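You operate a simulated robot arm through the tools that you are given. There is no shell and no other tool. Be economical: measure what you need, move in short steps, check, and stop when the job is done.

You run a simulated two-armed robot. Do the job below in one go: nothing can be reset, and whatever is moved stays where it is left.

TASK
Dry the wet panel on the blower, then mark it with the chalk.
Fine: speed switch on LOW, blower off again, chalk block back, no smudge. Set down upright: chalk block.

Only the result counts: the job must be done as asked and must still hold three seconds after the hand-in. Knocking over, shifting, dropping, spilling or breaking anything else fails it.

THE ROBOT
Two 7-joint arms with fingered hands on one trunk, on a base that drives. Base frame: it is fixed to the floor where the robot stands at the start and does not move with it; the origin is under the middle of the robot, x ahead of it, y to its left, z up; the surface under the hand at the start is at about z = 846. Units: mm, degrees, N and s.
The left shoulder is at the start at [70, 142, 1114], the right one opposite. With the tool pointing down near the work surface each hand reaches from about 440 to 800 mm from the robot's upright axis, wherever it stands, measured 20 degrees to its own side. Places, roughly: blower button [400, -200, 900]; blower speed switch [600, -200, 900]. Payload 3.6 kg a hand.
Tool frame (each hand has its own): the origin (TCP) lies between the finger pads and is the grasp point; the fingertips stand 25 mm ahead of it; z points along the fingers, y is the line along which they close. The gripper opens to 88 mm. The gripper's body begins 29 mm behind the TCP. The gripper is a hand of 5 fingers: y runs from the thumb to the fingers, the wrist lies at [-13, -97, -162] in the tool frame, and closing takes about 1.5 s.
Orientation is that of the tool frame in the base frame, as a unit quaternion [w, x, y, z]. With the fingers straight down and the wrist toward the robot, the tool's x, y and z point along [0, 1, 0], [1, 0, 0] and [0, 0, -1] of the base frame.

THE INTERFACE
- The arms move only by the tool play_rows. It takes "left_deltas", "right_deltas" or both (then of equal length, played together; a hand with none holds still); each is a list of rows, each an object of numbers (a shift or turn left out is 0, a gripper value left out holds the last): "dx", "dy", "dz": the shift along the base's x, y, z in units of 150 mm (1.0 is 150 mm); "ax", "ay", "az": the turn, a rotation vector about the base's x, y, z in units of 90 degrees (1.0 is 90 degrees). In form: [{"dx": .., "dy": .., "dz": .., "ax": .., "ay": .., "az": ..}, ...]. A call has 1 to 20 rows; each row is the pose to reach, as a shift and turn from the pose commanded when the call began. "left_gripper" and "right_gripper" are, for a hand that has rows, the finger opening in mm, from 0 to 88, set as the call begins (left out, the last holds). A call with a number of a shift or a turn outside -1 to 1 is refused whole. Each row takes 0.2 s and may step no farther than 50 mm and 8.6 degrees from the row before; otherwise, or with a gripper value out of range, the whole call is refused. A pose out of reach is approached as far as the arm can. The call stops where the force on the tool passes 40 N (or 10 N more than at its start, if that is more) or the arm is blocked; 0.2 s more then pass. The fingers move at their own pace (about 72 mm/s each) and stop on an object; they squeeze with about 26 N. The grip force told is the motor's: it shows also when the fingers shut on nothing. Time passes only in rows, and 0.2 s behind the last, so rows that repeat a pose let the fingers close. The reply holds the time, the measured pose of the TCP, the force on the tool along the base axes, the opening and the grip force, in the units named above and with some noise, with the torque about the TCP (base axes, N m) and any sound that the robot's microphone picked up, and new pictures: "pictures" is both (left out), scene, wrist or none (wrist: the cameras of the hands that moved).
- Cameras (640 x 400 px; columns grow to the right, rows downward): "scene" is now at [137.1, -22.6, 1352.5]; the picture's right is [-0.24, -0.97, 0.00], its down [-0.48, 0.12, -0.87] and it looks along [0.85, -0.21, -0.49] (base axes); focal length 278 px, centre (320, 200). "left" rides on the left gripper at [-59, -79, -105] in its tool frame; the picture's right is [-0.73, -0.32, 0.61], its down [0.62, -0.68, 0.38] and it looks along [0.29, 0.66, 0.70] (tool axes); focal length 234 px, centre (320, 200). "right" rides on the right gripper at [59, -79, -105] in its tool frame; the picture's right is [-0.73, 0.32, -0.61], its down [-0.62, -0.68, 0.38] and it looks along [-0.29, 0.66, 0.70] (tool axes); focal length 234 px, centre (320, 200). There is no depth. A picture from a camera that has moved, and an enlarged one, comes with that camera's place and axes in the base frame and with its lens.
- raise_lower(by): slides the trunk up (or, below 0, down) by that many mm; the arms and the scene camera ride with it, the base frame stays. It gives what a move gives, with no picture.
- drive_base(legs): drives the robot by 1 to 6 legs, each [ahead, left, turn to the left] in mm, mm and degrees, along the robot's own axes; the way and the turn of a leg run together, so that a leg with both is an arc; at most 1500 mm and 180 degrees a leg. The arms and the cameras ride along, it lands a little off, and it stops where it bumps. It gives what a move gives, and a new picture of the scene camera.
- move_fingers(index, middle, ring, little, thumb_bend, thumb_turn, hand): sets how far each is bent, from 0 (flat) to 1 (curled in); at 0.3 the hand is open as for a grip, at 0.7 the pads meet at the TCP. One left out holds its place. A second passes; each finger stops where it meets its share of the squeeze, and holds until it gets a number again. A gripper value or a shape takes the hand back. It gives what a move gives, with no picture; readings hold the bend of each and the force on index, middle, ring, little, thumb and palm. thumb_turn goes from beside the hand (0) to across from the fingers (1), as for a grip.
- set_grasp(shape, hand): the hand has 5 fingers and takes this shape, open, in about a second: jaw (thumb against the fingers, like two jaws); tri (thumb and two fingers); tip (a fingertip pinch); poke (one finger out to press); point (the index stretched); flat (the hand flat); cup (the hand cupped); fist (a fist). The gripper value then closes the fingers along that shape, each until it touches; the sizes above hold for jaw. It gives what a move gives, with no picture.
- pan_tilt(pan, tilt): turns the head with the scene camera to pan (to the left, within 86 degrees either way) and tilt (down, from -29 to 69), counted from straight ahead of the robot. It gives what a move gives, and a new picture of the scene camera.
- zoom(camera, box): a new picture of the part [left, top, right, bottom] of that camera's present view, enlarged. No time passes.
- close_job(): hands the job in; it is judged then, once.

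Work in short steps. Places have to be worked out from the pictures, the camera data and where the tool is seen: move nearer, look again, correct. Check each grasp and each placing, and mend what went wrong. You have 120 turns and 260 pictures in all, those below and enlarged ones among them. Open the grippers and draw the arms clear of the work before you hand the job in, unless the task says otherwise; then end with one line.

The tools are called after "Emit:" by a JSON object that holds its "name" and its "arguments". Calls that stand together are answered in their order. play_rows: Moves the arms, as the interface text tells. Its arguments: {"type":"object","properties":{"left_deltas":{"type":"array","items":{"type":"object","properties":{"dx":{"type":"number"},"dy":{"type":"number"},"dz":{"type":"number"},"ax":{"type":"number"},"ay":{"type":"number"},"az":{"type":"number"}}}},"left_gripper":{"type":"number"},"right_deltas":{"type":"array","items":{"type":"object","properties":{"dx":{"type":"number"},"dy":{"type":"number"},"dz":{"type":"number"},"ax":{"type":"number"},"ay":{"type":"number"},"az":{"type":"number"}}}},"right_gripper":{"type":"number"},"pictures":{"type":"string","enum":["both","scene","wrist","none"]}},"required":[]} The other tools are called the same way: raise_lower (by) slides the trunk up or down; set_grasp (shape, hand) gives the hand a shape; move_fingers (index, middle, ring, little, thumb_bend, thumb_turn, hand) moves the fingers one by one; drive_base (legs) drives the base; pan_tilt (pan, tilt) turns the head that bears the scene camera; zoom (camera, box) takes an enlarged picture of a part of a camera's view; close_job () hands the job in.

At the start:

```text
clock: 0.0
left_tcp_pos: [561.8, 82.2, 1206.2]
left_tool_rot: [0.0, 0.707, 0.707, 0.0]
left_wrist_force: [0.7, 0.6, -0.1]
left_moment: [-0.01, -0.01, 0.0]
left_grip_width: 87.7
left_gripper_force: 0.0
left_shape: jaw
left_bend: [0.3, 0.3, 0.3, 0.3, 0.3, 0.98]
left_finger forces: [0.0, 0.0, 0.0, 0.0, 0.1, 0.0]
right_tcp_pos: [478.2, -333.3, 1224.9]
right_tool_rot: [0.001, 0.707, 0.707, 0.0]
right_wrist_force: [0.2, 0.2, -0.8]
right_moment: [-0.02, -0.02, 0.0]
right_grip_width: 87.8
right_gripper_force: 0.2
right_shape: jaw
right_bend: [0.3, 0.3, 0.3, 0.3, 0.3, 0.98]
right_finger forces: [0.1, 0.0, 0.1, 0.0, 0.0, 0.1]
trunk travel left (down, up): [-650.0, 290.0]
robot x, y, heading: [0.1, 0.3, -0.1]
head pan, tilt: [-13.7, 29.4]
```

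scene: 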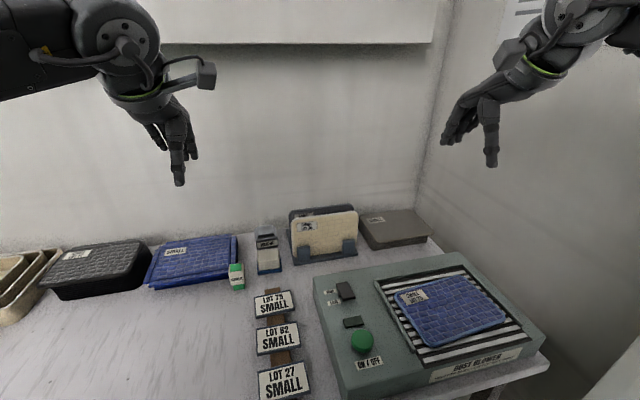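
right: 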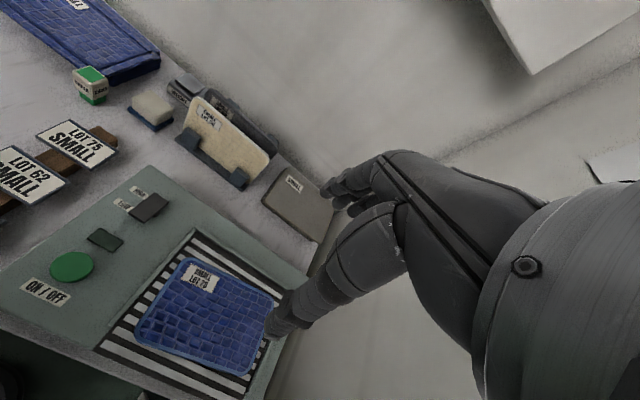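
left: 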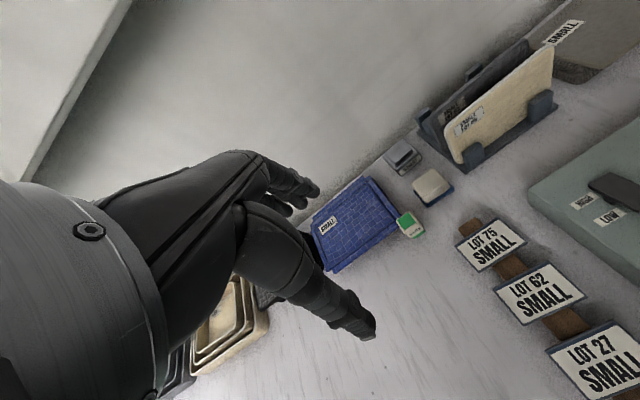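

I'll enlarge the blower area and the block area to identify the chalk, panel and controls.

Emit:
{"name": "zoom", "arguments": {"camera": "scene", "box": [310, 240, 560, 400]}}

Emit:
{"name": "zoom", "arguments": {"camera": "scene", "box": [140, 190, 380, 340]}}

Emit:
{"name": "zoom", "arguments": {"camera": "right", "box": [0, 160, 300, 380]}}

Emit:
{"name": "zoom", "arguments": {"camera": "left", "box": [300, 60, 640, 280]}}

```text
2.50 times, centred on (435, 320) of scene
camera zoom: at [137.1, -22.6, 1352.5], right [-0.24, -0.97, 0.0], down [-0.48, 0.12, -0.87], along [0.85, -0.21, -0.49], focal length 694 px, centre (32, -100)
```

zoom: 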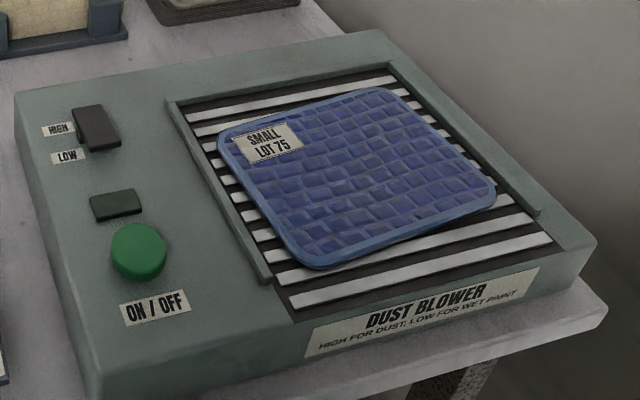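

```text
2.67 times, centred on (260, 265) of scene
camera zoom: at [137.1, -22.6, 1352.5], right [-0.24, -0.97, 0.0], down [-0.48, 0.12, -0.87], along [0.85, -0.21, -0.49], focal length 741 px, centre (480, 27)
```

zoom: 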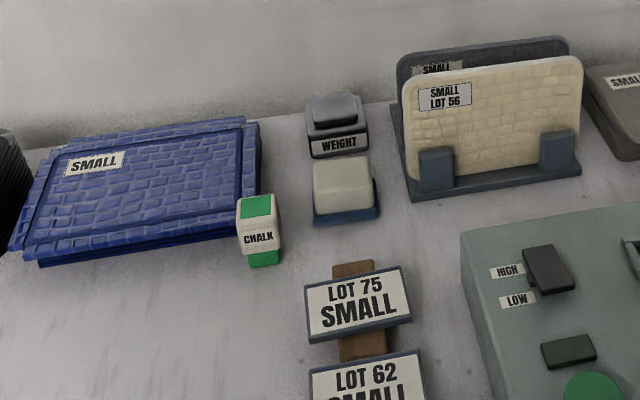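

```text
1.82 times, centred on (150, 270) of right
camera zoom: at [399.0, -275.2, 1330.9], right [0.32, -0.73, 0.61], down [-0.68, -0.62, -0.38], along [0.66, -0.29, -0.7], focal length 426 px, centre (629, 73)
```

zoom: 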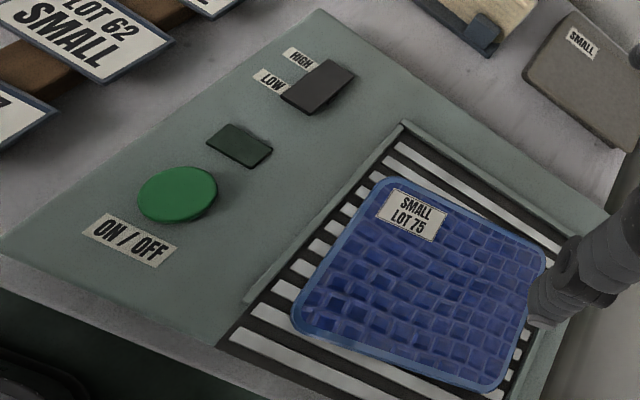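

```text
1.82 times, centred on (470, 170) of left
camera zoom: at [482.8, 23.4, 1311.7], right [-0.32, -0.73, -0.61], down [-0.68, 0.62, -0.38], along [0.66, 0.29, -0.7], focal length 426 px, centre (47, 254)
```

zoom: 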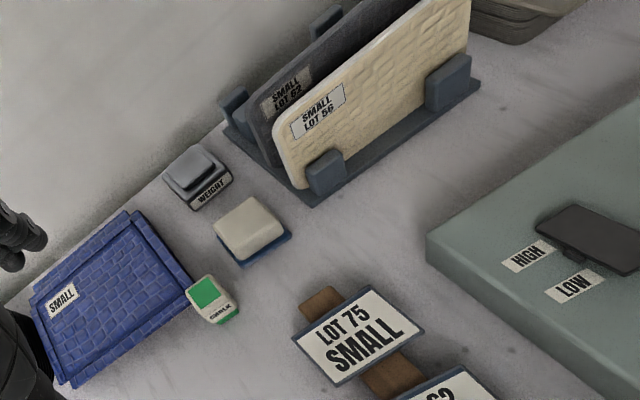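

The wet panel (LOT 75) already lies on the blower. The switch has HIGH at the far end and LOW at the near end, and the chalk stands at about [650, 50]. I'll look at the switch closely and shape the right hand to poke.

Emit:
{"name": "zoom", "arguments": {"camera": "scene", "box": [315, 270, 395, 320]}}

Emit:
{"name": "zoom", "arguments": {"camera": "right", "box": [70, 170, 190, 245]}}

Emit:
{"name": "set_grasp", "arguments": {"hand": "right", "shape": "poke"}}

```text
8.00 times, centred on (355, 295) of scene
camera zoom: at [137.1, -22.6, 1352.5], right [-0.24, -0.97, 0.0], down [-0.48, 0.12, -0.87], along [0.85, -0.21, -0.49], focal length 2222 px, centre (40, -560)
```

zoom: 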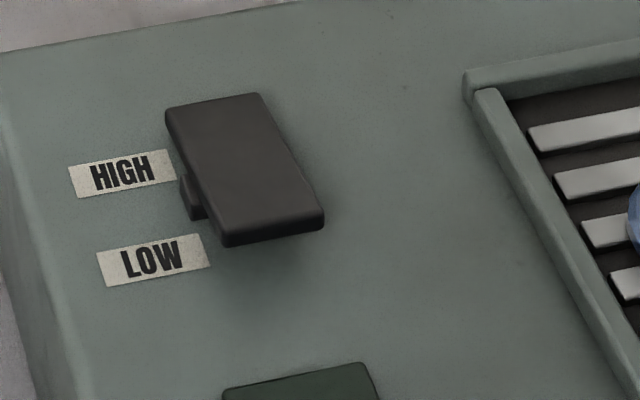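

```text
5.33 times, centred on (130, 208) of right
camera zoom: at [399.0, -275.2, 1330.9], right [0.32, -0.73, 0.61], down [-0.68, -0.62, -0.38], along [0.66, -0.29, -0.7], focal length 1249 px, centre (1333, 160)
```

zoom: 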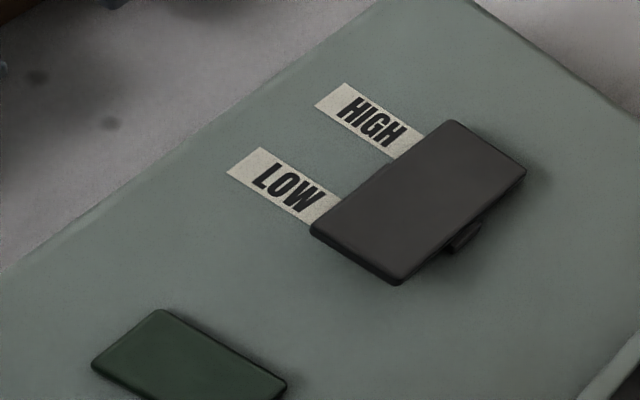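

```text
clock: 0.9
left_tcp_pos: [561.7, 81.6, 1207.0]
left_tool_rot: [-0.001, 0.707, 0.707, 0.0]
left_wrist_force: [0.1, 0.1, -0.7]
left_moment: [0.01, -0.02, 0.03]
left_grip_width: 87.8
left_gripper_force: 0.1
left_shape: jaw
left_bend: [0.3, 0.3, 0.3, 0.3, 0.3, 0.98]
left_finger forces: [0.0, 0.0, 0.1, 0.1, 0.1, 0.1]
right_tcp_pos: [478.8, -333.1, 1225.2]
right_tool_rot: [-0.001, 0.707, 0.707, 0.001]
right_wrist_force: [-0.1, 1.0, 0.7]
right_moment: [0.01, -0.02, -0.01]
right_grip_width: 0.2
right_gripper_force: 0.1
right_shape: poke
right_bend: [0.7, 0.7, 0.99, 0.99, 1.0, 1.0]
right_finger forces: [0.0, 0.1, 0.0, 0.0, 0.1, 0.0]
trunk travel left (down, up): [-650.0, 290.0]
robot x, y, heading: [-2.7, -0.7, -0.1]
head pan, tilt: [-13.7, 29.4]
```

The rocker's LOW (near) end is raised, so it stands on HIGH. Triangulating from both cameras puts that end at about [537, -186, 866], so the blower top is at about 846 and the table at about 790. I'm moving the poking hand above it.

Emit:
{"name": "play_rows", "arguments": {"right_deltas": [{"dx": 0.07, "dy": 0.17, "dz": -0.15}, {"dx": 0.14, "dy": 0.34, "dz": -0.3}, {"dx": 0.21, "dy": 0.5, "dz": -0.45}, {"dx": 0.28, "dy": 0.66, "dz": -0.6}, {"dx": 0.35, "dy": 0.82, "dz": -0.75}, {"dx": 0.413, "dy": 0.98, "dz": -0.9}]}}

```text
clock: 2.3
left_tcp_pos: [563.2, 82.8, 1205.7]
left_tool_rot: [-0.001, 0.707, 0.707, 0.0]
left_wrist_force: [-0.9, -0.2, 0.0]
left_moment: [0.02, 0.02, -0.05]
left_grip_width: 87.5
left_gripper_force: 0.0
left_shape: jaw
left_bend: [0.3, 0.3, 0.3, 0.3, 0.3, 0.98]
left_finger forces: [0.0, 0.1, 0.0, 0.0, 0.1, 0.1]
right_tcp_pos: [542.2, -187.6, 1089.8]
right_tool_rot: [-0.002, 0.707, 0.707, -0.001]
right_wrist_force: [-0.5, 1.0, 0.2]
right_moment: [0.0, 0.03, 0.03]
right_grip_width: 0.1
right_gripper_force: 0.0
right_shape: poke
right_bend: [0.7, 0.7, 0.99, 0.99, 1.0, 1.0]
right_finger forces: [0.1, 0.0, 0.1, 0.0, 0.0, 0.0]
trunk travel left (down, up): [-650.0, 290.0]
robot x, y, heading: [0.1, 0.9, 0.2]
head pan, tilt: [-13.7, 29.4]
camera scene: at [138.7, -22.5, 1352.3], right [-0.24, -0.97, 0.0], down [-0.48, 0.12, -0.87], along [0.85, -0.21, -0.49], focal length 278 px, centre (320, 200)
camera right: at [463.2, -129.9, 1194.7], right [0.32, -0.73, 0.61], down [-0.68, -0.62, -0.38], along [0.66, -0.29, -0.7], focal length 234 px, centre (320, 200)
```

scene: 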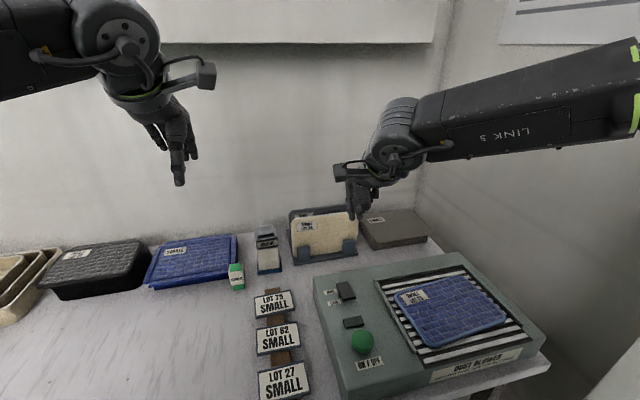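
right: 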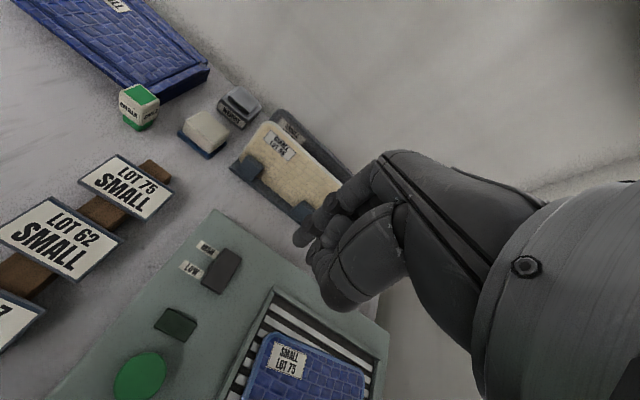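

The fingertip is at about [545, -184, 1068], right above the LOW end. I'll descend partway and look.

Emit:
{"name": "play_rows", "arguments": {"right_deltas": [{"dz": -0.25}, {"dz": -0.5}, {"dz": -0.75}, {"dz": -1.0}]}}

Emit:
{"name": "zoom", "arguments": {"camera": "scene", "box": [300, 210, 420, 330]}}

```text
clock: 3.3
left_tcp_pos: [563.3, 82.1, 1204.6]
left_tool_rot: [0.0, 0.707, 0.707, 0.0]
left_wrist_force: [0.3, -0.9, -0.5]
left_moment: [0.01, 0.02, -0.03]
left_grip_width: 87.7
left_gripper_force: 0.0
left_shape: jaw
left_bend: [0.3, 0.3, 0.3, 0.3, 0.3, 0.98]
left_finger forces: [0.0, 0.1, 0.1, 0.0, 0.0, 0.0]
right_tcp_pos: [540.8, -186.9, 939.6]
right_tool_rot: [-0.001, 0.708, 0.707, 0.0]
right_wrist_force: [0.6, -0.7, 0.0]
right_moment: [0.01, -0.02, 0.01]
right_grip_width: 0.1
right_gripper_force: 0.1
right_shape: poke
right_bend: [0.7, 0.7, 0.99, 0.99, 1.0, 1.0]
right_finger forces: [0.0, 0.0, 0.0, 0.0, 0.1, 0.0]
trunk travel left (down, up): [-650.0, 290.0]
robot x, y, heading: [1.2, 1.2, -0.0]
head pan, tilt: [-13.7, 29.4]
camera scene: at [138.6, -22.9, 1352.3], right [-0.24, -0.97, 0.0], down [-0.48, 0.12, -0.87], along [0.85, -0.21, -0.49], focal length 278 px, centre (320, 200)
camera right: at [462.8, -128.5, 1044.7], right [0.32, -0.73, 0.61], down [-0.68, -0.62, -0.38], along [0.66, -0.29, -0.7], focal length 234 px, centre (320, 200)
```

scene: 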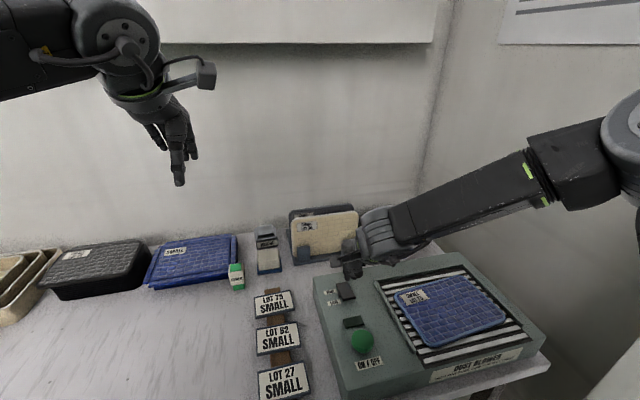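
right: 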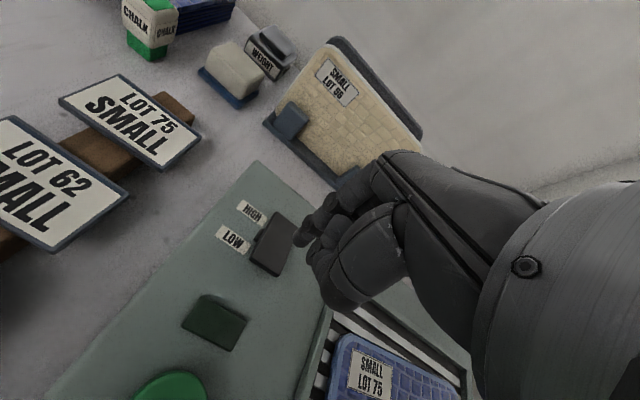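

```text
3.33 times, centred on (360, 270) of scene
camera zoom: at [138.6, -22.9, 1352.3], right [-0.24, -0.97, 0.0], down [-0.48, 0.12, -0.87], along [0.85, -0.21, -0.49], focal length 926 px, centre (187, -33)
```

zoom: 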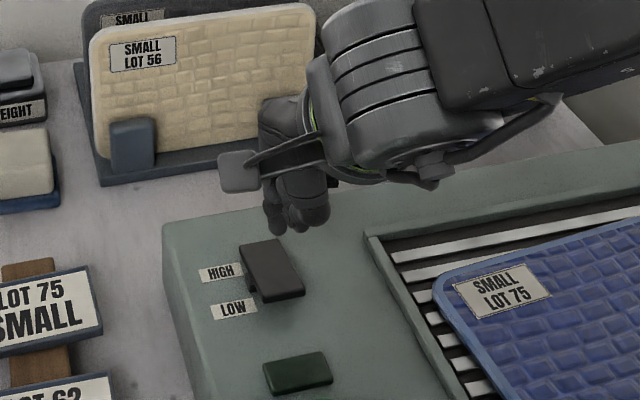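

The tip is about 50 mm above the LOW end and well lined up. I'm pressing down in small steps; the motion stops on force.

Emit:
{"name": "play_rows", "arguments": {"right_deltas": [{"dz": -0.15}, {"dz": -0.25}, {"dz": -0.3}, {"dz": -0.34}, {"dz": -0.37}, {"dz": -0.4}, {"dz": -0.43}]}}

Emit:
{"name": "zoom", "arguments": {"camera": "scene", "box": [310, 240, 410, 320]}}

```text
clock: 4.9
left_tcp_pos: [556.9, 83.2, 1209.7]
left_tool_rot: [0.002, 0.707, 0.707, 0.002]
left_wrist_force: [-0.6, -0.2, -0.3]
left_moment: [0.05, 0.0, 0.01]
left_grip_width: 87.6
left_gripper_force: 0.0
left_shape: jaw
left_bend: [0.3, 0.3, 0.3, 0.3, 0.3, 0.98]
left_finger forces: [0.1, 0.0, 0.0, 0.1, 0.1, 0.0]
right_tcp_pos: [538.8, -185.7, 881.7]
right_tool_rot: [0.004, 0.708, 0.706, 0.003]
right_wrist_force: [3.1, -2.7, 33.4]
right_moment: [0.03, -0.17, 0.0]
right_grip_width: 0.1
right_gripper_force: 0.1
right_shape: poke
right_bend: [0.7, 0.7, 0.99, 0.99, 1.0, 1.0]
right_finger forces: [29.3, 3.4, 0.0, 0.0, 0.0, 0.0]
trunk travel left (down, up): [-650.0, 290.0]
robot x, y, heading: [-1.8, 1.0, 0.1]
head pan, tilt: [-13.7, 29.4]
camera scene: at [132.2, -21.6, 1353.7], right [-0.24, -0.97, 0.0], down [-0.47, 0.12, -0.87], along [0.85, -0.21, -0.49], focal length 278 px, centre (320, 200)
camera right: at [458.5, -127.0, 986.0], right [0.32, -0.73, 0.61], down [-0.68, -0.62, -0.39], along [0.66, -0.29, -0.69], focal length 234 px, centre (320, 200)
```

scene: 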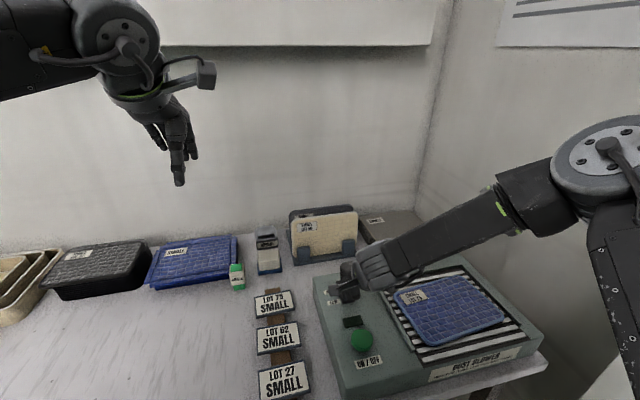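
right: 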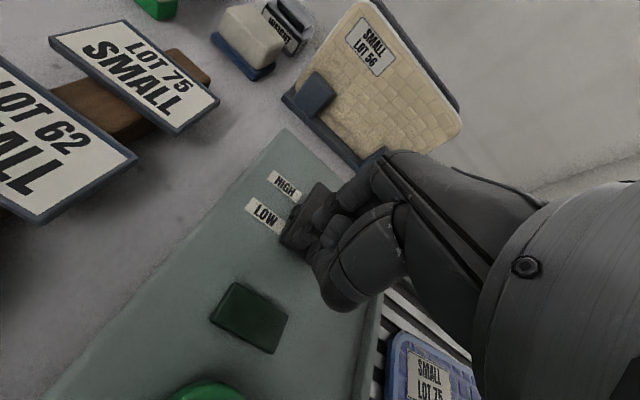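

```text
5.00 times, centred on (360, 280) of scene
camera zoom: at [132.2, -21.6, 1353.7], right [-0.24, -0.97, 0.0], down [-0.47, 0.12, -0.87], along [0.85, -0.21, -0.49], focal length 1389 px, centre (120, -200)
```

zoom: 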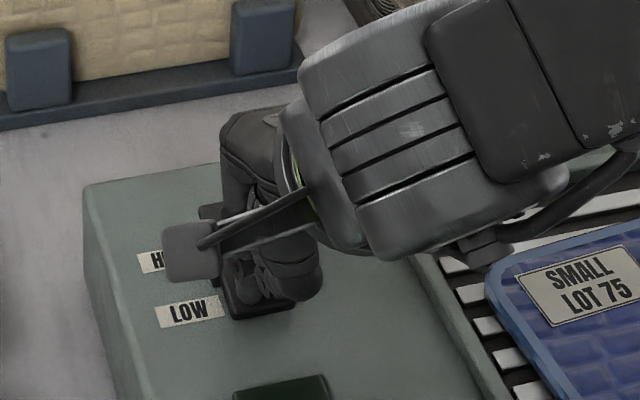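

The press met about 33 N and the near end looks down. I'll lift to check the switch.

Emit:
{"name": "play_rows", "arguments": {"right_deltas": [{"dz": 0.2}, {"dz": 0.5}, {"dz": 0.8, "dx": -0.15}, {"dz": 0.8, "dx": -0.45}]}}

Emit:
{"name": "zoom", "arguments": {"camera": "scene", "box": [310, 260, 410, 385]}}

Emit:
{"name": "zoom", "arguments": {"camera": "right", "box": [150, 150, 400, 400]}}

```text
refused: row 3 steps farther than a row can; nothing moved
```

```text
3.20 times, centred on (360, 322) of scene
camera zoom: at [132.2, -21.6, 1353.7], right [-0.24, -0.97, 0.0], down [-0.47, 0.12, -0.87], along [0.85, -0.21, -0.49], focal length 889 px, centre (192, -192)
```

zoom: 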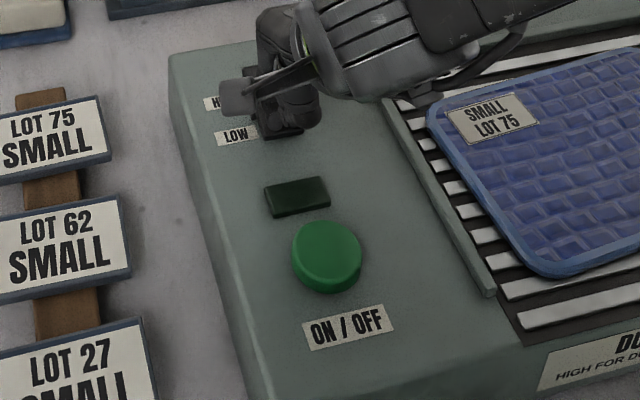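

```text
1.60 times, centred on (275, 275) of right
camera zoom: at [458.5, -127.0, 986.0], right [0.32, -0.73, 0.61], down [-0.68, -0.62, -0.39], along [0.66, -0.29, -0.69], focal length 375 px, centre (392, 80)
```

zoom: 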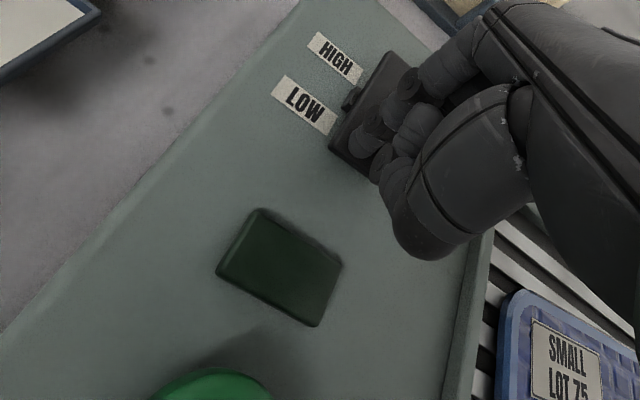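

Same move with smaller steps: lift, then back off toward the button at about [439, -177].

Emit:
{"name": "play_rows", "arguments": {"right_deltas": [{"dz": 0.15}, {"dz": 0.4}, {"dz": 0.55, "dx": -0.2}, {"dz": 0.55, "dx": -0.45, "dy": 0.03}, {"dz": 0.55, "dx": -0.68, "dy": 0.06}]}}

Emit:
{"name": "zoom", "arguments": {"camera": "scene", "box": [310, 260, 410, 385]}}

Emit:
{"name": "zoom", "arguments": {"camera": "right", "box": [200, 100, 420, 300]}}

```text
clock: 6.1
left_tcp_pos: [561.2, 81.2, 1206.5]
left_tool_rot: [0.001, 0.707, 0.707, 0.0]
left_wrist_force: [0.4, 0.2, -0.2]
left_moment: [0.0, -0.02, 0.01]
left_grip_width: 87.6
left_gripper_force: 0.0
left_shape: jaw
left_bend: [0.3, 0.3, 0.3, 0.3, 0.3, 0.98]
left_finger forces: [0.0, 0.0, 0.1, 0.1, 0.0, 0.0]
right_tcp_pos: [439.0, -177.3, 961.5]
right_tool_rot: [0.001, 0.707, 0.708, 0.0]
right_wrist_force: [0.6, -0.2, 0.4]
right_moment: [0.01, 0.0, -0.05]
right_grip_width: 0.0
right_gripper_force: 0.1
right_shape: poke
right_bend: [0.7, 0.7, 0.99, 0.99, 1.0, 1.0]
right_finger forces: [0.0, 0.0, 0.0, 0.1, 0.1, 0.0]
trunk travel left (down, up): [-650.0, 290.0]
robot x, y, heading: [1.1, 1.4, -0.2]
head pan, tilt: [-13.7, 29.4]
camera scene: at [135.9, -22.5, 1352.6], right [-0.24, -0.97, 0.0], down [-0.48, 0.12, -0.87], along [0.85, -0.21, -0.49], focal length 278 px, centre (320, 200)
camera right: at [358.8, -118.4, 1066.5], right [0.32, -0.73, 0.61], down [-0.68, -0.62, -0.38], along [0.66, -0.29, -0.7], focal length 234 px, centre (320, 200)
```

scene: 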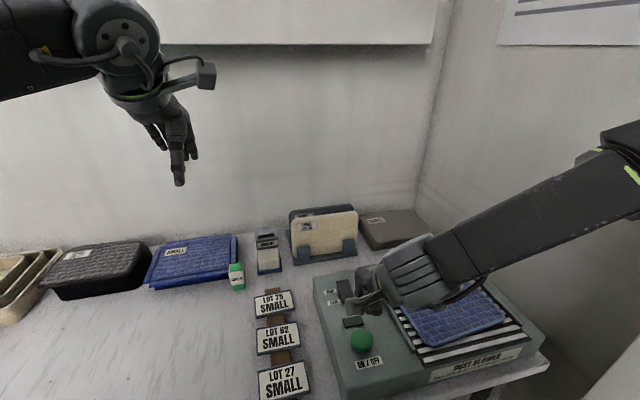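
right: 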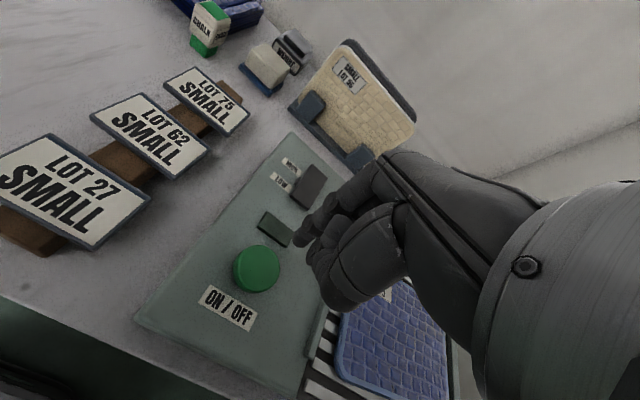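

```text
3.20 times, centred on (360, 322) of scene
camera zoom: at [135.9, -22.5, 1352.6], right [-0.24, -0.97, 0.0], down [-0.48, 0.12, -0.87], along [0.85, -0.21, -0.49], focal length 889 px, centre (192, -192)
```

zoom: 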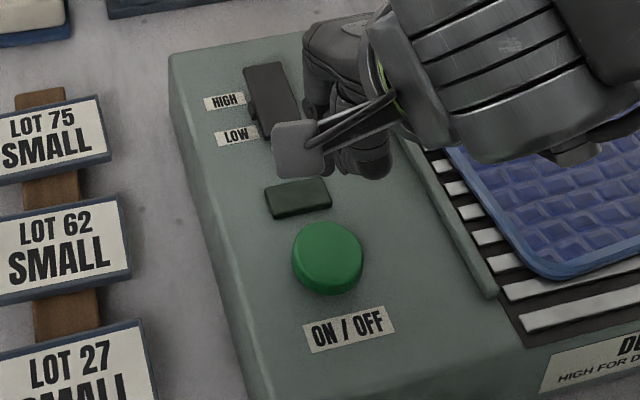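

```text
2.00 times, centred on (310, 200) of right
camera zoom: at [358.8, -118.4, 1066.5], right [0.32, -0.73, 0.61], down [-0.68, -0.62, -0.38], along [0.66, -0.29, -0.7], focal length 468 px, centre (340, 200)
```

zoom: 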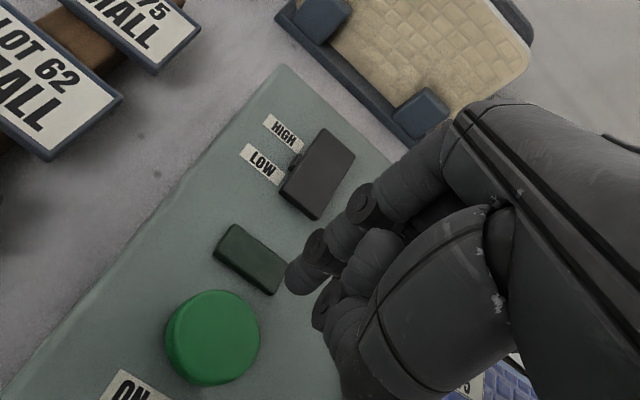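

The rocker's HIGH end is now raised, so it stands on LOW. The button is at about [436, -175] and the fingertip is above it, so I'm pressing once.

Emit:
{"name": "play_rows", "arguments": {"right_deltas": [{"dx": -0.03, "dz": -0.2}, {"dx": -0.03, "dz": -0.35}, {"dx": -0.03, "dz": -0.4}, {"dx": -0.03, "dz": -0.43}, {"dx": -0.03, "dz": -0.46}, {"dx": -0.03, "dz": -0.49}]}}

Emit:
{"name": "zoom", "arguments": {"camera": "right", "box": [200, 100, 420, 300]}}

```text
clock: 7.5
left_tcp_pos: [559.9, 82.9, 1205.8]
left_tool_rot: [0.0, 0.707, 0.707, -0.001]
left_wrist_force: [0.7, 0.0, -0.7]
left_moment: [0.01, 0.01, 0.0]
left_grip_width: 87.8
left_gripper_force: 0.1
left_shape: jaw
left_bend: [0.3, 0.3, 0.3, 0.3, 0.3, 0.98]
left_finger forces: [0.0, 0.0, 0.0, 0.0, 0.0, 0.0]
right_tcp_pos: [434.3, -178.9, 886.3]
right_tool_rot: [0.001, 0.707, 0.707, 0.001]
right_wrist_force: [1.7, -1.0, 5.6]
right_moment: [-0.07, -0.06, 0.03]
right_grip_width: 0.4
right_gripper_force: 0.1
right_shape: poke
right_bend: [0.7, 0.7, 0.99, 0.99, 1.0, 1.0]
right_finger forces: [0.0, 7.2, 0.0, 0.0, 0.0, 0.0]
trunk travel left (down, up): [-650.0, 290.0]
robot x, y, heading: [2.3, 4.1, 0.1]
head pan, tilt: [-13.7, 29.4]
heard: click
camera scene: at [136.8, -22.3, 1352.7], right [-0.24, -0.97, 0.0], down [-0.48, 0.12, -0.87], along [0.85, -0.21, -0.49], focal length 278 px, centre (320, 200)
camera right: at [353.7, -119.4, 990.9], right [0.32, -0.73, 0.61], down [-0.68, -0.62, -0.38], along [0.66, -0.29, -0.69], focal length 234 px, centre (320, 200)
```

scene: 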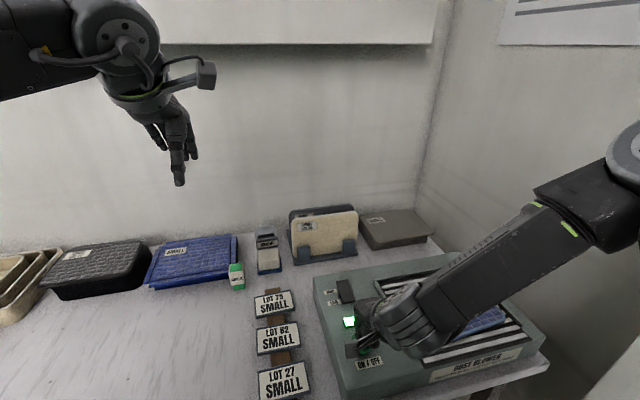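
right: 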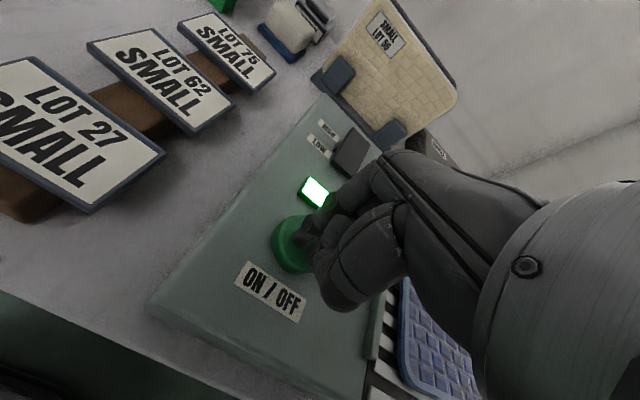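

```text
2.00 times, centred on (310, 200) of right
camera zoom: at [353.7, -119.4, 990.9], right [0.32, -0.73, 0.61], down [-0.68, -0.62, -0.38], along [0.66, -0.29, -0.69], focal length 468 px, centre (340, 200)
```

zoom: 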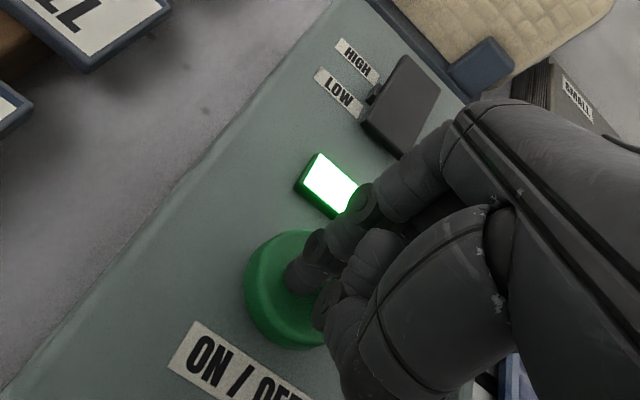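

The lamp is lit and the blower is running on LOW. I'll lift the finger straight off and hold the arm away from the panel while it dries.

Emit:
{"name": "play_rows", "arguments": {"right_deltas": [{"dz": 0.15}, {"dz": 0.4}, {"dz": 0.7}, {"dz": 1.0}, {"dz": 1.0, "dy": -0.3}, {"dz": 1.0, "dy": -0.6}, {"dz": 1.0, "dy": -0.9}]}}

Emit:
{"name": "zoom", "arguments": {"camera": "scene", "box": [310, 240, 560, 400]}}

Emit:
{"name": "zoom", "arguments": {"camera": "scene", "box": [200, 230, 290, 300]}}

```text
clock: 9.1
left_tcp_pos: [567.9, 108.7, 1201.6]
left_tool_rot: [0.005, 0.705, 0.709, -0.01]
left_wrist_force: [-0.3, 0.3, -0.1]
left_moment: [-0.03, -0.01, 0.01]
left_grip_width: 87.7
left_gripper_force: 0.1
left_shape: jaw
left_bend: [0.3, 0.3, 0.3, 0.3, 0.3, 0.98]
left_finger forces: [0.0, 0.0, 0.1, 0.0, 0.0, 0.1]
right_tcp_pos: [441.3, -288.9, 1039.3]
right_tool_rot: [0.006, 0.705, 0.709, -0.011]
right_wrist_force: [-0.5, 1.1, 0.2]
right_moment: [0.0, -0.02, 0.01]
right_grip_width: 0.0
right_gripper_force: 0.1
right_shape: poke
right_bend: [0.7, 0.7, 0.99, 0.99, 1.0, 1.0]
right_finger forces: [0.1, 0.0, 0.0, 0.0, 0.0, 0.1]
trunk travel left (down, up): [-650.0, 290.0]
robot x, y, heading: [0.2, 0.7, 0.3]
head pan, tilt: [-13.7, 29.4]
camera scene: at [146.6, 5.7, 1352.3], right [-0.23, -0.97, 0.02], down [-0.48, 0.09, -0.87], along [0.84, -0.21, -0.49], focal length 278 px, centre (320, 200)
camera right: at [363.0, -229.6, 1143.2], right [0.33, -0.71, 0.62], down [-0.68, -0.64, -0.36], along [0.65, -0.3, -0.69], focal length 234 px, centre (320, 200)
```

scene: 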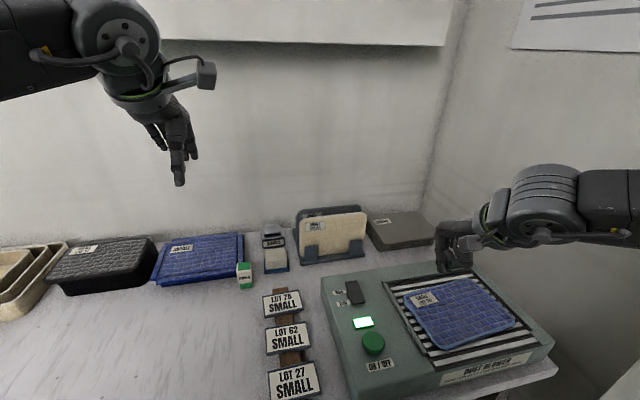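
right: 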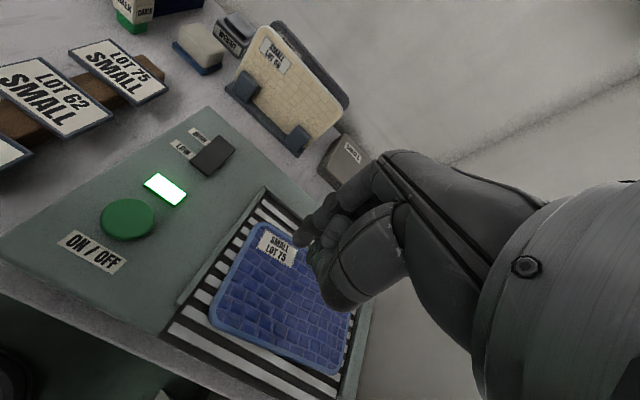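

```text
2.50 times, centred on (435, 320) of scene
camera zoom: at [146.6, 5.7, 1352.3], right [-0.23, -0.97, 0.02], down [-0.48, 0.09, -0.87], along [0.84, -0.21, -0.49], focal length 694 px, centre (32, -100)
```

zoom: 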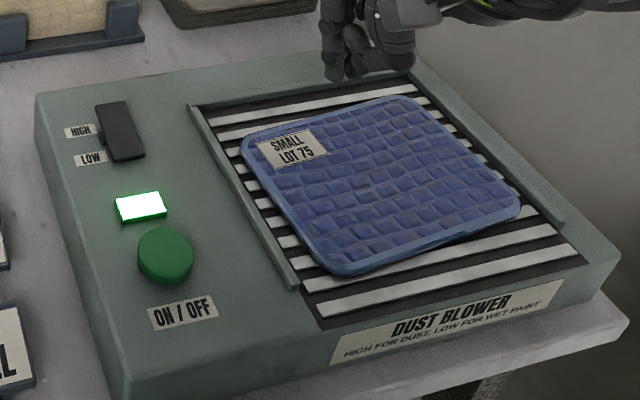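

```text
5.71 times, centred on (245, 265) of scene
camera zoom: at [146.6, 5.7, 1352.3], right [-0.23, -0.97, 0.02], down [-0.48, 0.09, -0.87], along [0.84, -0.21, -0.49], focal length 1587 px, centre (749, -171)
```

zoom: 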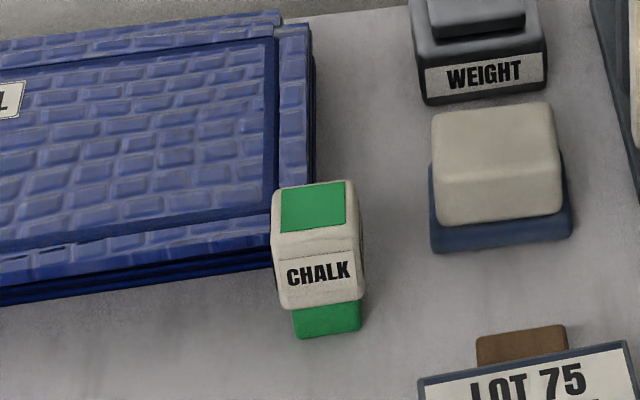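

The panel looks lighter already, so it's drying. While it dries I'll bring the left hand's camera nearer to the chalk to measure it and the tray next to it.

Emit:
{"name": "play_rows", "arguments": {"left_deltas": [{"dz": -0.25}, {"dz": -0.5}, {"dz": -0.75, "dy": -0.1}, {"dz": -1.0, "dy": -0.2}, {"dz": -1.0, "dy": -0.4}, {"dz": -1.0, "dy": -0.4}]}}

Emit:
{"name": "zoom", "arguments": {"camera": "scene", "box": [310, 240, 560, 400]}}

```text
clock: 10.5
left_tcp_pos: [569.9, 47.1, 1052.1]
left_tool_rot: [0.005, 0.706, 0.708, -0.011]
left_wrist_force: [0.7, -0.4, 0.8]
left_moment: [-0.04, -0.01, -0.02]
left_grip_width: 87.9
left_gripper_force: 0.0
left_shape: jaw
left_bend: [0.3, 0.3, 0.3, 0.3, 0.3, 0.98]
left_finger forces: [0.1, 0.0, 0.0, 0.0, 0.0, 0.0]
right_tcp_pos: [442.0, -290.4, 1037.3]
right_tool_rot: [0.005, 0.706, 0.708, -0.012]
right_wrist_force: [0.6, 0.6, 0.0]
right_moment: [-0.03, 0.06, -0.01]
right_grip_width: 0.2
right_gripper_force: 0.0
right_shape: poke
right_bend: [0.7, 0.7, 0.99, 0.99, 1.0, 1.0]
right_finger forces: [0.0, 0.0, 0.1, 0.1, 0.0, 0.1]
trunk travel left (down, up): [-650.0, 290.0]
robot x, y, heading: [-0.2, 3.8, 0.2]
head pan, tilt: [-13.7, 29.4]
camera scene: at [147.2, 5.7, 1351.5], right [-0.23, -0.97, 0.02], down [-0.48, 0.1, -0.87], along [0.84, -0.21, -0.49], focal length 278 px, centre (320, 200)
camera left: at [492.8, -9.6, 1159.3], right [-0.33, -0.74, -0.59], down [-0.69, 0.61, -0.39], along [0.65, 0.28, -0.71], focal length 234 px, centre (320, 200)
```

scene: 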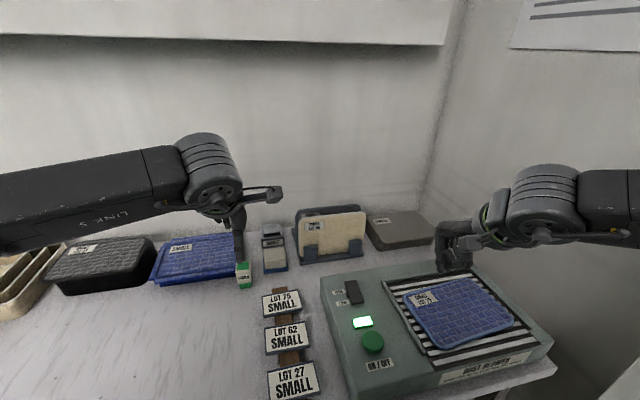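
left: 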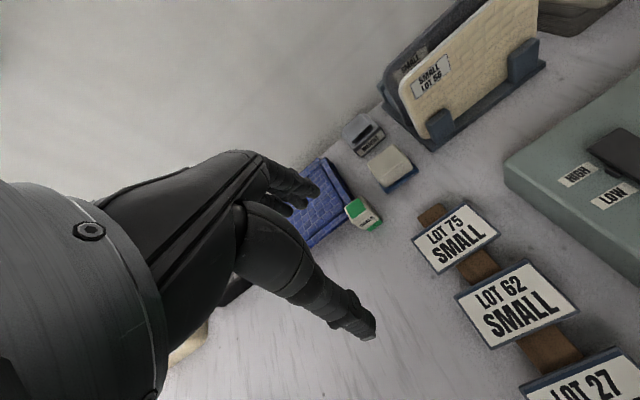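

```text
2.50 times, centred on (435, 320) of scene
camera zoom: at [147.2, 5.7, 1351.5], right [-0.23, -0.97, 0.02], down [-0.48, 0.1, -0.87], along [0.84, -0.21, -0.49], focal length 694 px, centre (32, -100)
```

zoom: 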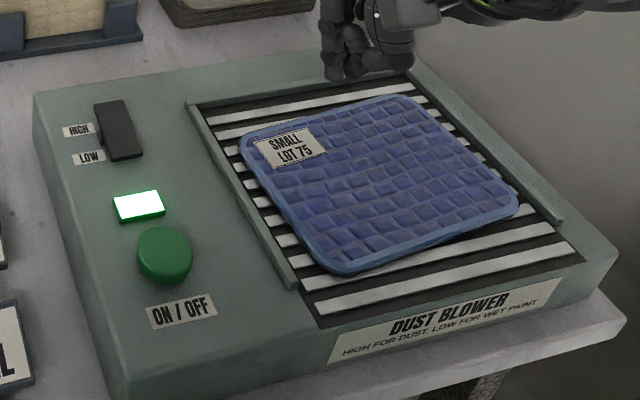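

Emit:
{"name": "zoom", "arguments": {"camera": "left", "box": [280, 150, 440, 260]}}

Emit:
{"name": "zoom", "arguments": {"camera": "scene", "box": [200, 230, 290, 300]}}

```text
3.64 times, centred on (360, 205) of left
camera zoom: at [492.8, -9.6, 1159.3], right [-0.33, -0.74, -0.59], down [-0.69, 0.61, -0.39], along [0.65, 0.28, -0.71], focal length 852 px, centre (174, 182)
```

zoom: 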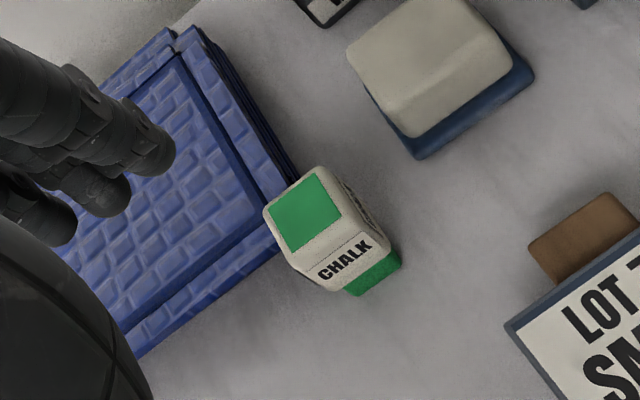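

```text
5.71 times, centred on (245, 265) of scene
camera zoom: at [147.2, 5.7, 1351.5], right [-0.23, -0.97, 0.02], down [-0.48, 0.1, -0.87], along [0.84, -0.21, -0.49], focal length 1587 px, centre (749, -171)
```

zoom: 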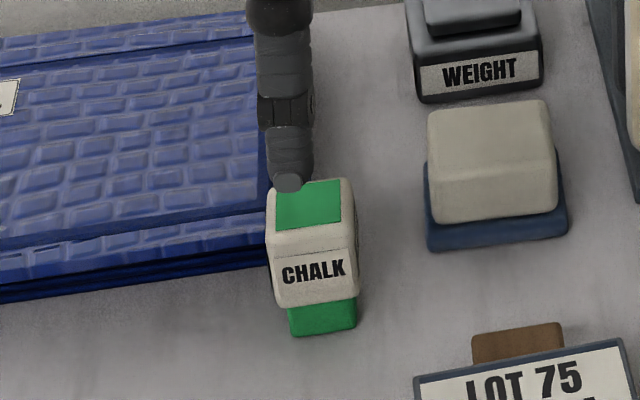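

The chalk top centre is at about [707, 62, 854] and it stands on the table at about 797, nearly touching the tray (edge at y≈67, x≥730). I'll withdraw the left arm, let time pass for drying, and compare the panel's look.

Emit:
{"name": "play_rows", "arguments": {"left_deltas": [{"dz": 0.25}, {"dz": 0.5, "dy": 0.2}, {"dz": 0.75, "dy": 0.4}, {"dz": 1.0, "dy": 0.6}, {"dz": 1.0, "dy": 0.9}, {"dz": 1.0, "dy": 0.9}, {"dz": 1.0, "dy": 0.9}, {"dz": 1.0, "dy": 0.9}, {"dz": 1.0, "dy": 0.9}, {"dz": 1.0, "dy": 0.9}, {"dz": 1.0, "dy": 0.9}, {"dz": 1.0, "dy": 0.9}, {"dz": 1.0, "dy": 0.9}, {"dz": 1.0, "dy": 0.9}, {"dz": 1.0, "dy": 0.9}, {"dz": 1.0, "dy": 0.9}, {"dz": 1.0, "dy": 0.9}, {"dz": 1.0, "dy": 0.9}, {"dz": 1.0, "dy": 0.9}, {"dz": 1.0, "dy": 0.9}], "pictures": "scene"}}

Emit:
{"name": "zoom", "arguments": {"camera": "scene", "box": [310, 240, 560, 400]}}

Emit:
{"name": "zoom", "arguments": {"camera": "right", "box": [150, 170, 400, 380]}}

```text
clock: 14.9
left_tcp_pos: [566.9, 184.6, 1200.8]
left_tool_rot: [0.006, 0.705, 0.709, -0.01]
left_wrist_force: [-0.1, 0.2, 0.5]
left_moment: [0.02, 0.0, 0.01]
left_grip_width: 87.6
left_gripper_force: 0.0
left_shape: jaw
left_bend: [0.3, 0.3, 0.3, 0.3, 0.3, 0.98]
left_finger forces: [0.1, 0.1, 0.0, 0.0, 0.0, 0.1]
right_tcp_pos: [441.3, -289.1, 1039.1]
right_tool_rot: [0.007, 0.704, 0.71, -0.01]
right_wrist_force: [-0.3, -0.2, -0.2]
right_moment: [0.0, 0.0, 0.01]
right_grip_width: 0.0
right_gripper_force: 0.0
right_shape: poke
right_bend: [0.7, 0.7, 0.99, 0.99, 1.0, 1.0]
right_finger forces: [0.1, 0.1, 0.0, 0.0, 0.0, 0.0]
trunk travel left (down, up): [-650.0, 290.0]
robot x, y, heading: [-0.2, 1.7, 0.4]
head pan, tilt: [-13.7, 29.4]
stopped in row 20 (left hand): the arm was blocked; the commanded pose is now the measured one
camera scene: at [144.5, 5.3, 1352.0], right [-0.23, -0.97, 0.02], down [-0.48, 0.1, -0.87], along [0.84, -0.21, -0.49], focal length 278 px, centre (320, 200)
```

scene: 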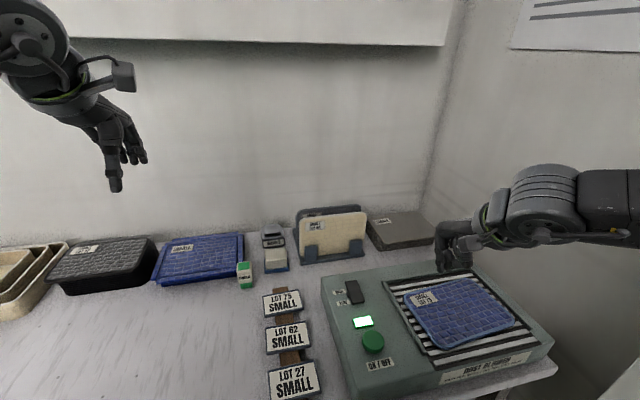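

```text
2.50 times, centred on (435, 320) of scene
camera zoom: at [144.5, 5.3, 1352.0], right [-0.23, -0.97, 0.02], down [-0.48, 0.1, -0.87], along [0.84, -0.21, -0.49], focal length 694 px, centre (32, -100)
```

zoom: 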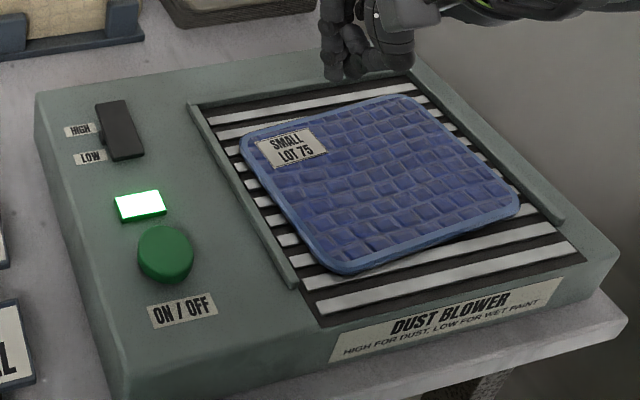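

```text
1.90 times, centred on (275, 275) of right
camera zoom: at [361.3, -229.2, 1142.8], right [0.33, -0.71, 0.62], down [-0.68, -0.64, -0.37], along [0.65, -0.3, -0.69], focal length 446 px, centre (406, 57)
```

zoom: 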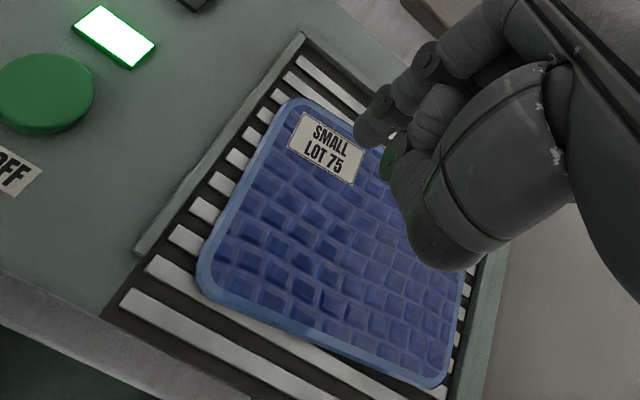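

Some cells still look darker, so it's not fully dry. I'll wait longer, with the right hand raised off the panel.

Emit:
{"name": "play_rows", "arguments": {"right_deltas": [{"dz": 0.25}, {"dz": 0.5}, {"dz": 0.7}, {"dz": 0.7}, {"dz": 0.7}, {"dz": 0.7}, {"dz": 0.7}, {"dz": 0.7}, {"dz": 0.7}, {"dz": 0.7}, {"dz": 0.7}, {"dz": 0.7}, {"dz": 0.7}, {"dz": 0.7}, {"dz": 0.7}, {"dz": 0.7}, {"dz": 0.7}, {"dz": 0.7}, {"dz": 0.7}, {"dz": 0.7}], "pictures": "none"}}

Emit:
{"name": "zoom", "arguments": {"camera": "scene", "box": [380, 270, 540, 370]}}

Emit:
{"name": "zoom", "arguments": {"camera": "right", "box": [100, 150, 350, 350]}}

```text
clock: 19.1
left_tcp_pos: [567.4, 175.2, 1202.1]
left_tool_rot: [0.003, 0.706, 0.708, -0.006]
left_wrist_force: [-0.3, 0.0, -0.3]
left_moment: [0.02, -0.02, 0.02]
left_grip_width: 87.6
left_gripper_force: 0.1
left_shape: jaw
left_bend: [0.3, 0.3, 0.3, 0.3, 0.3, 0.98]
left_finger forces: [0.1, 0.1, 0.0, 0.0, 0.1, 0.1]
right_tcp_pos: [438.2, -296.8, 1143.7]
right_tool_rot: [0.004, 0.707, 0.707, -0.006]
right_wrist_force: [0.0, -0.5, -0.6]
right_moment: [0.01, 0.01, 0.04]
right_grip_width: 0.0
right_gripper_force: 0.0
right_shape: poke
right_bend: [0.7, 0.7, 0.99, 0.99, 1.0, 1.0]
right_finger forces: [0.1, 0.0, 0.0, 0.0, 0.1, 0.0]
trunk travel left (down, up): [-650.0, 290.0]
robot x, y, heading: [1.9, -2.7, 0.3]
head pan, tilt: [-13.7, 29.4]
```

```text
4.00 times, centred on (460, 320) of scene
camera zoom: at [143.4, -4.8, 1352.1], right [-0.23, -0.97, 0.01], down [-0.48, 0.1, -0.87], along [0.84, -0.21, -0.49], focal length 1111 px, centre (-240, -280)
```

zoom: 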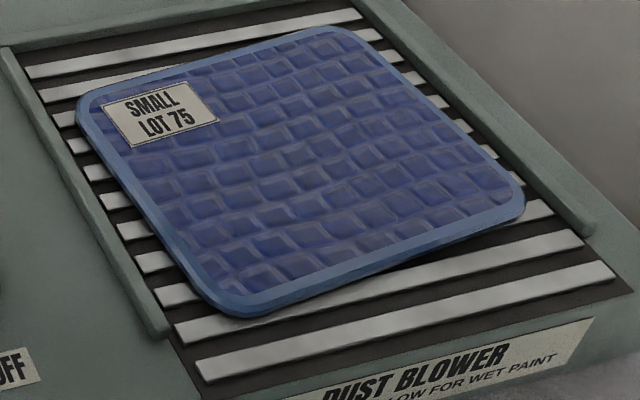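

```text
2.00 times, centred on (225, 250) of right
camera zoom: at [360.1, -237.1, 1247.3], right [0.33, -0.72, 0.62], down [-0.68, -0.63, -0.37], along [0.65, -0.3, -0.7], focal length 468 px, centre (510, 100)
```

zoom: 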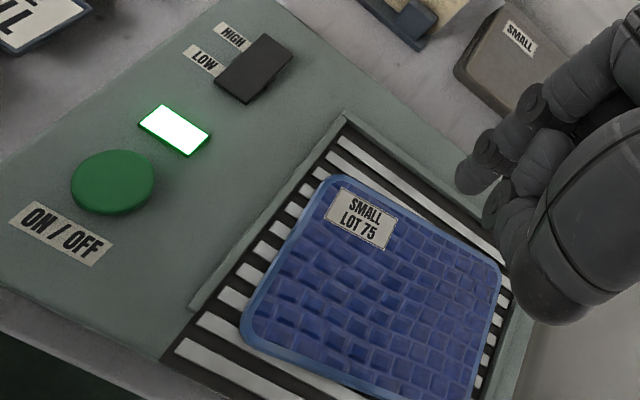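

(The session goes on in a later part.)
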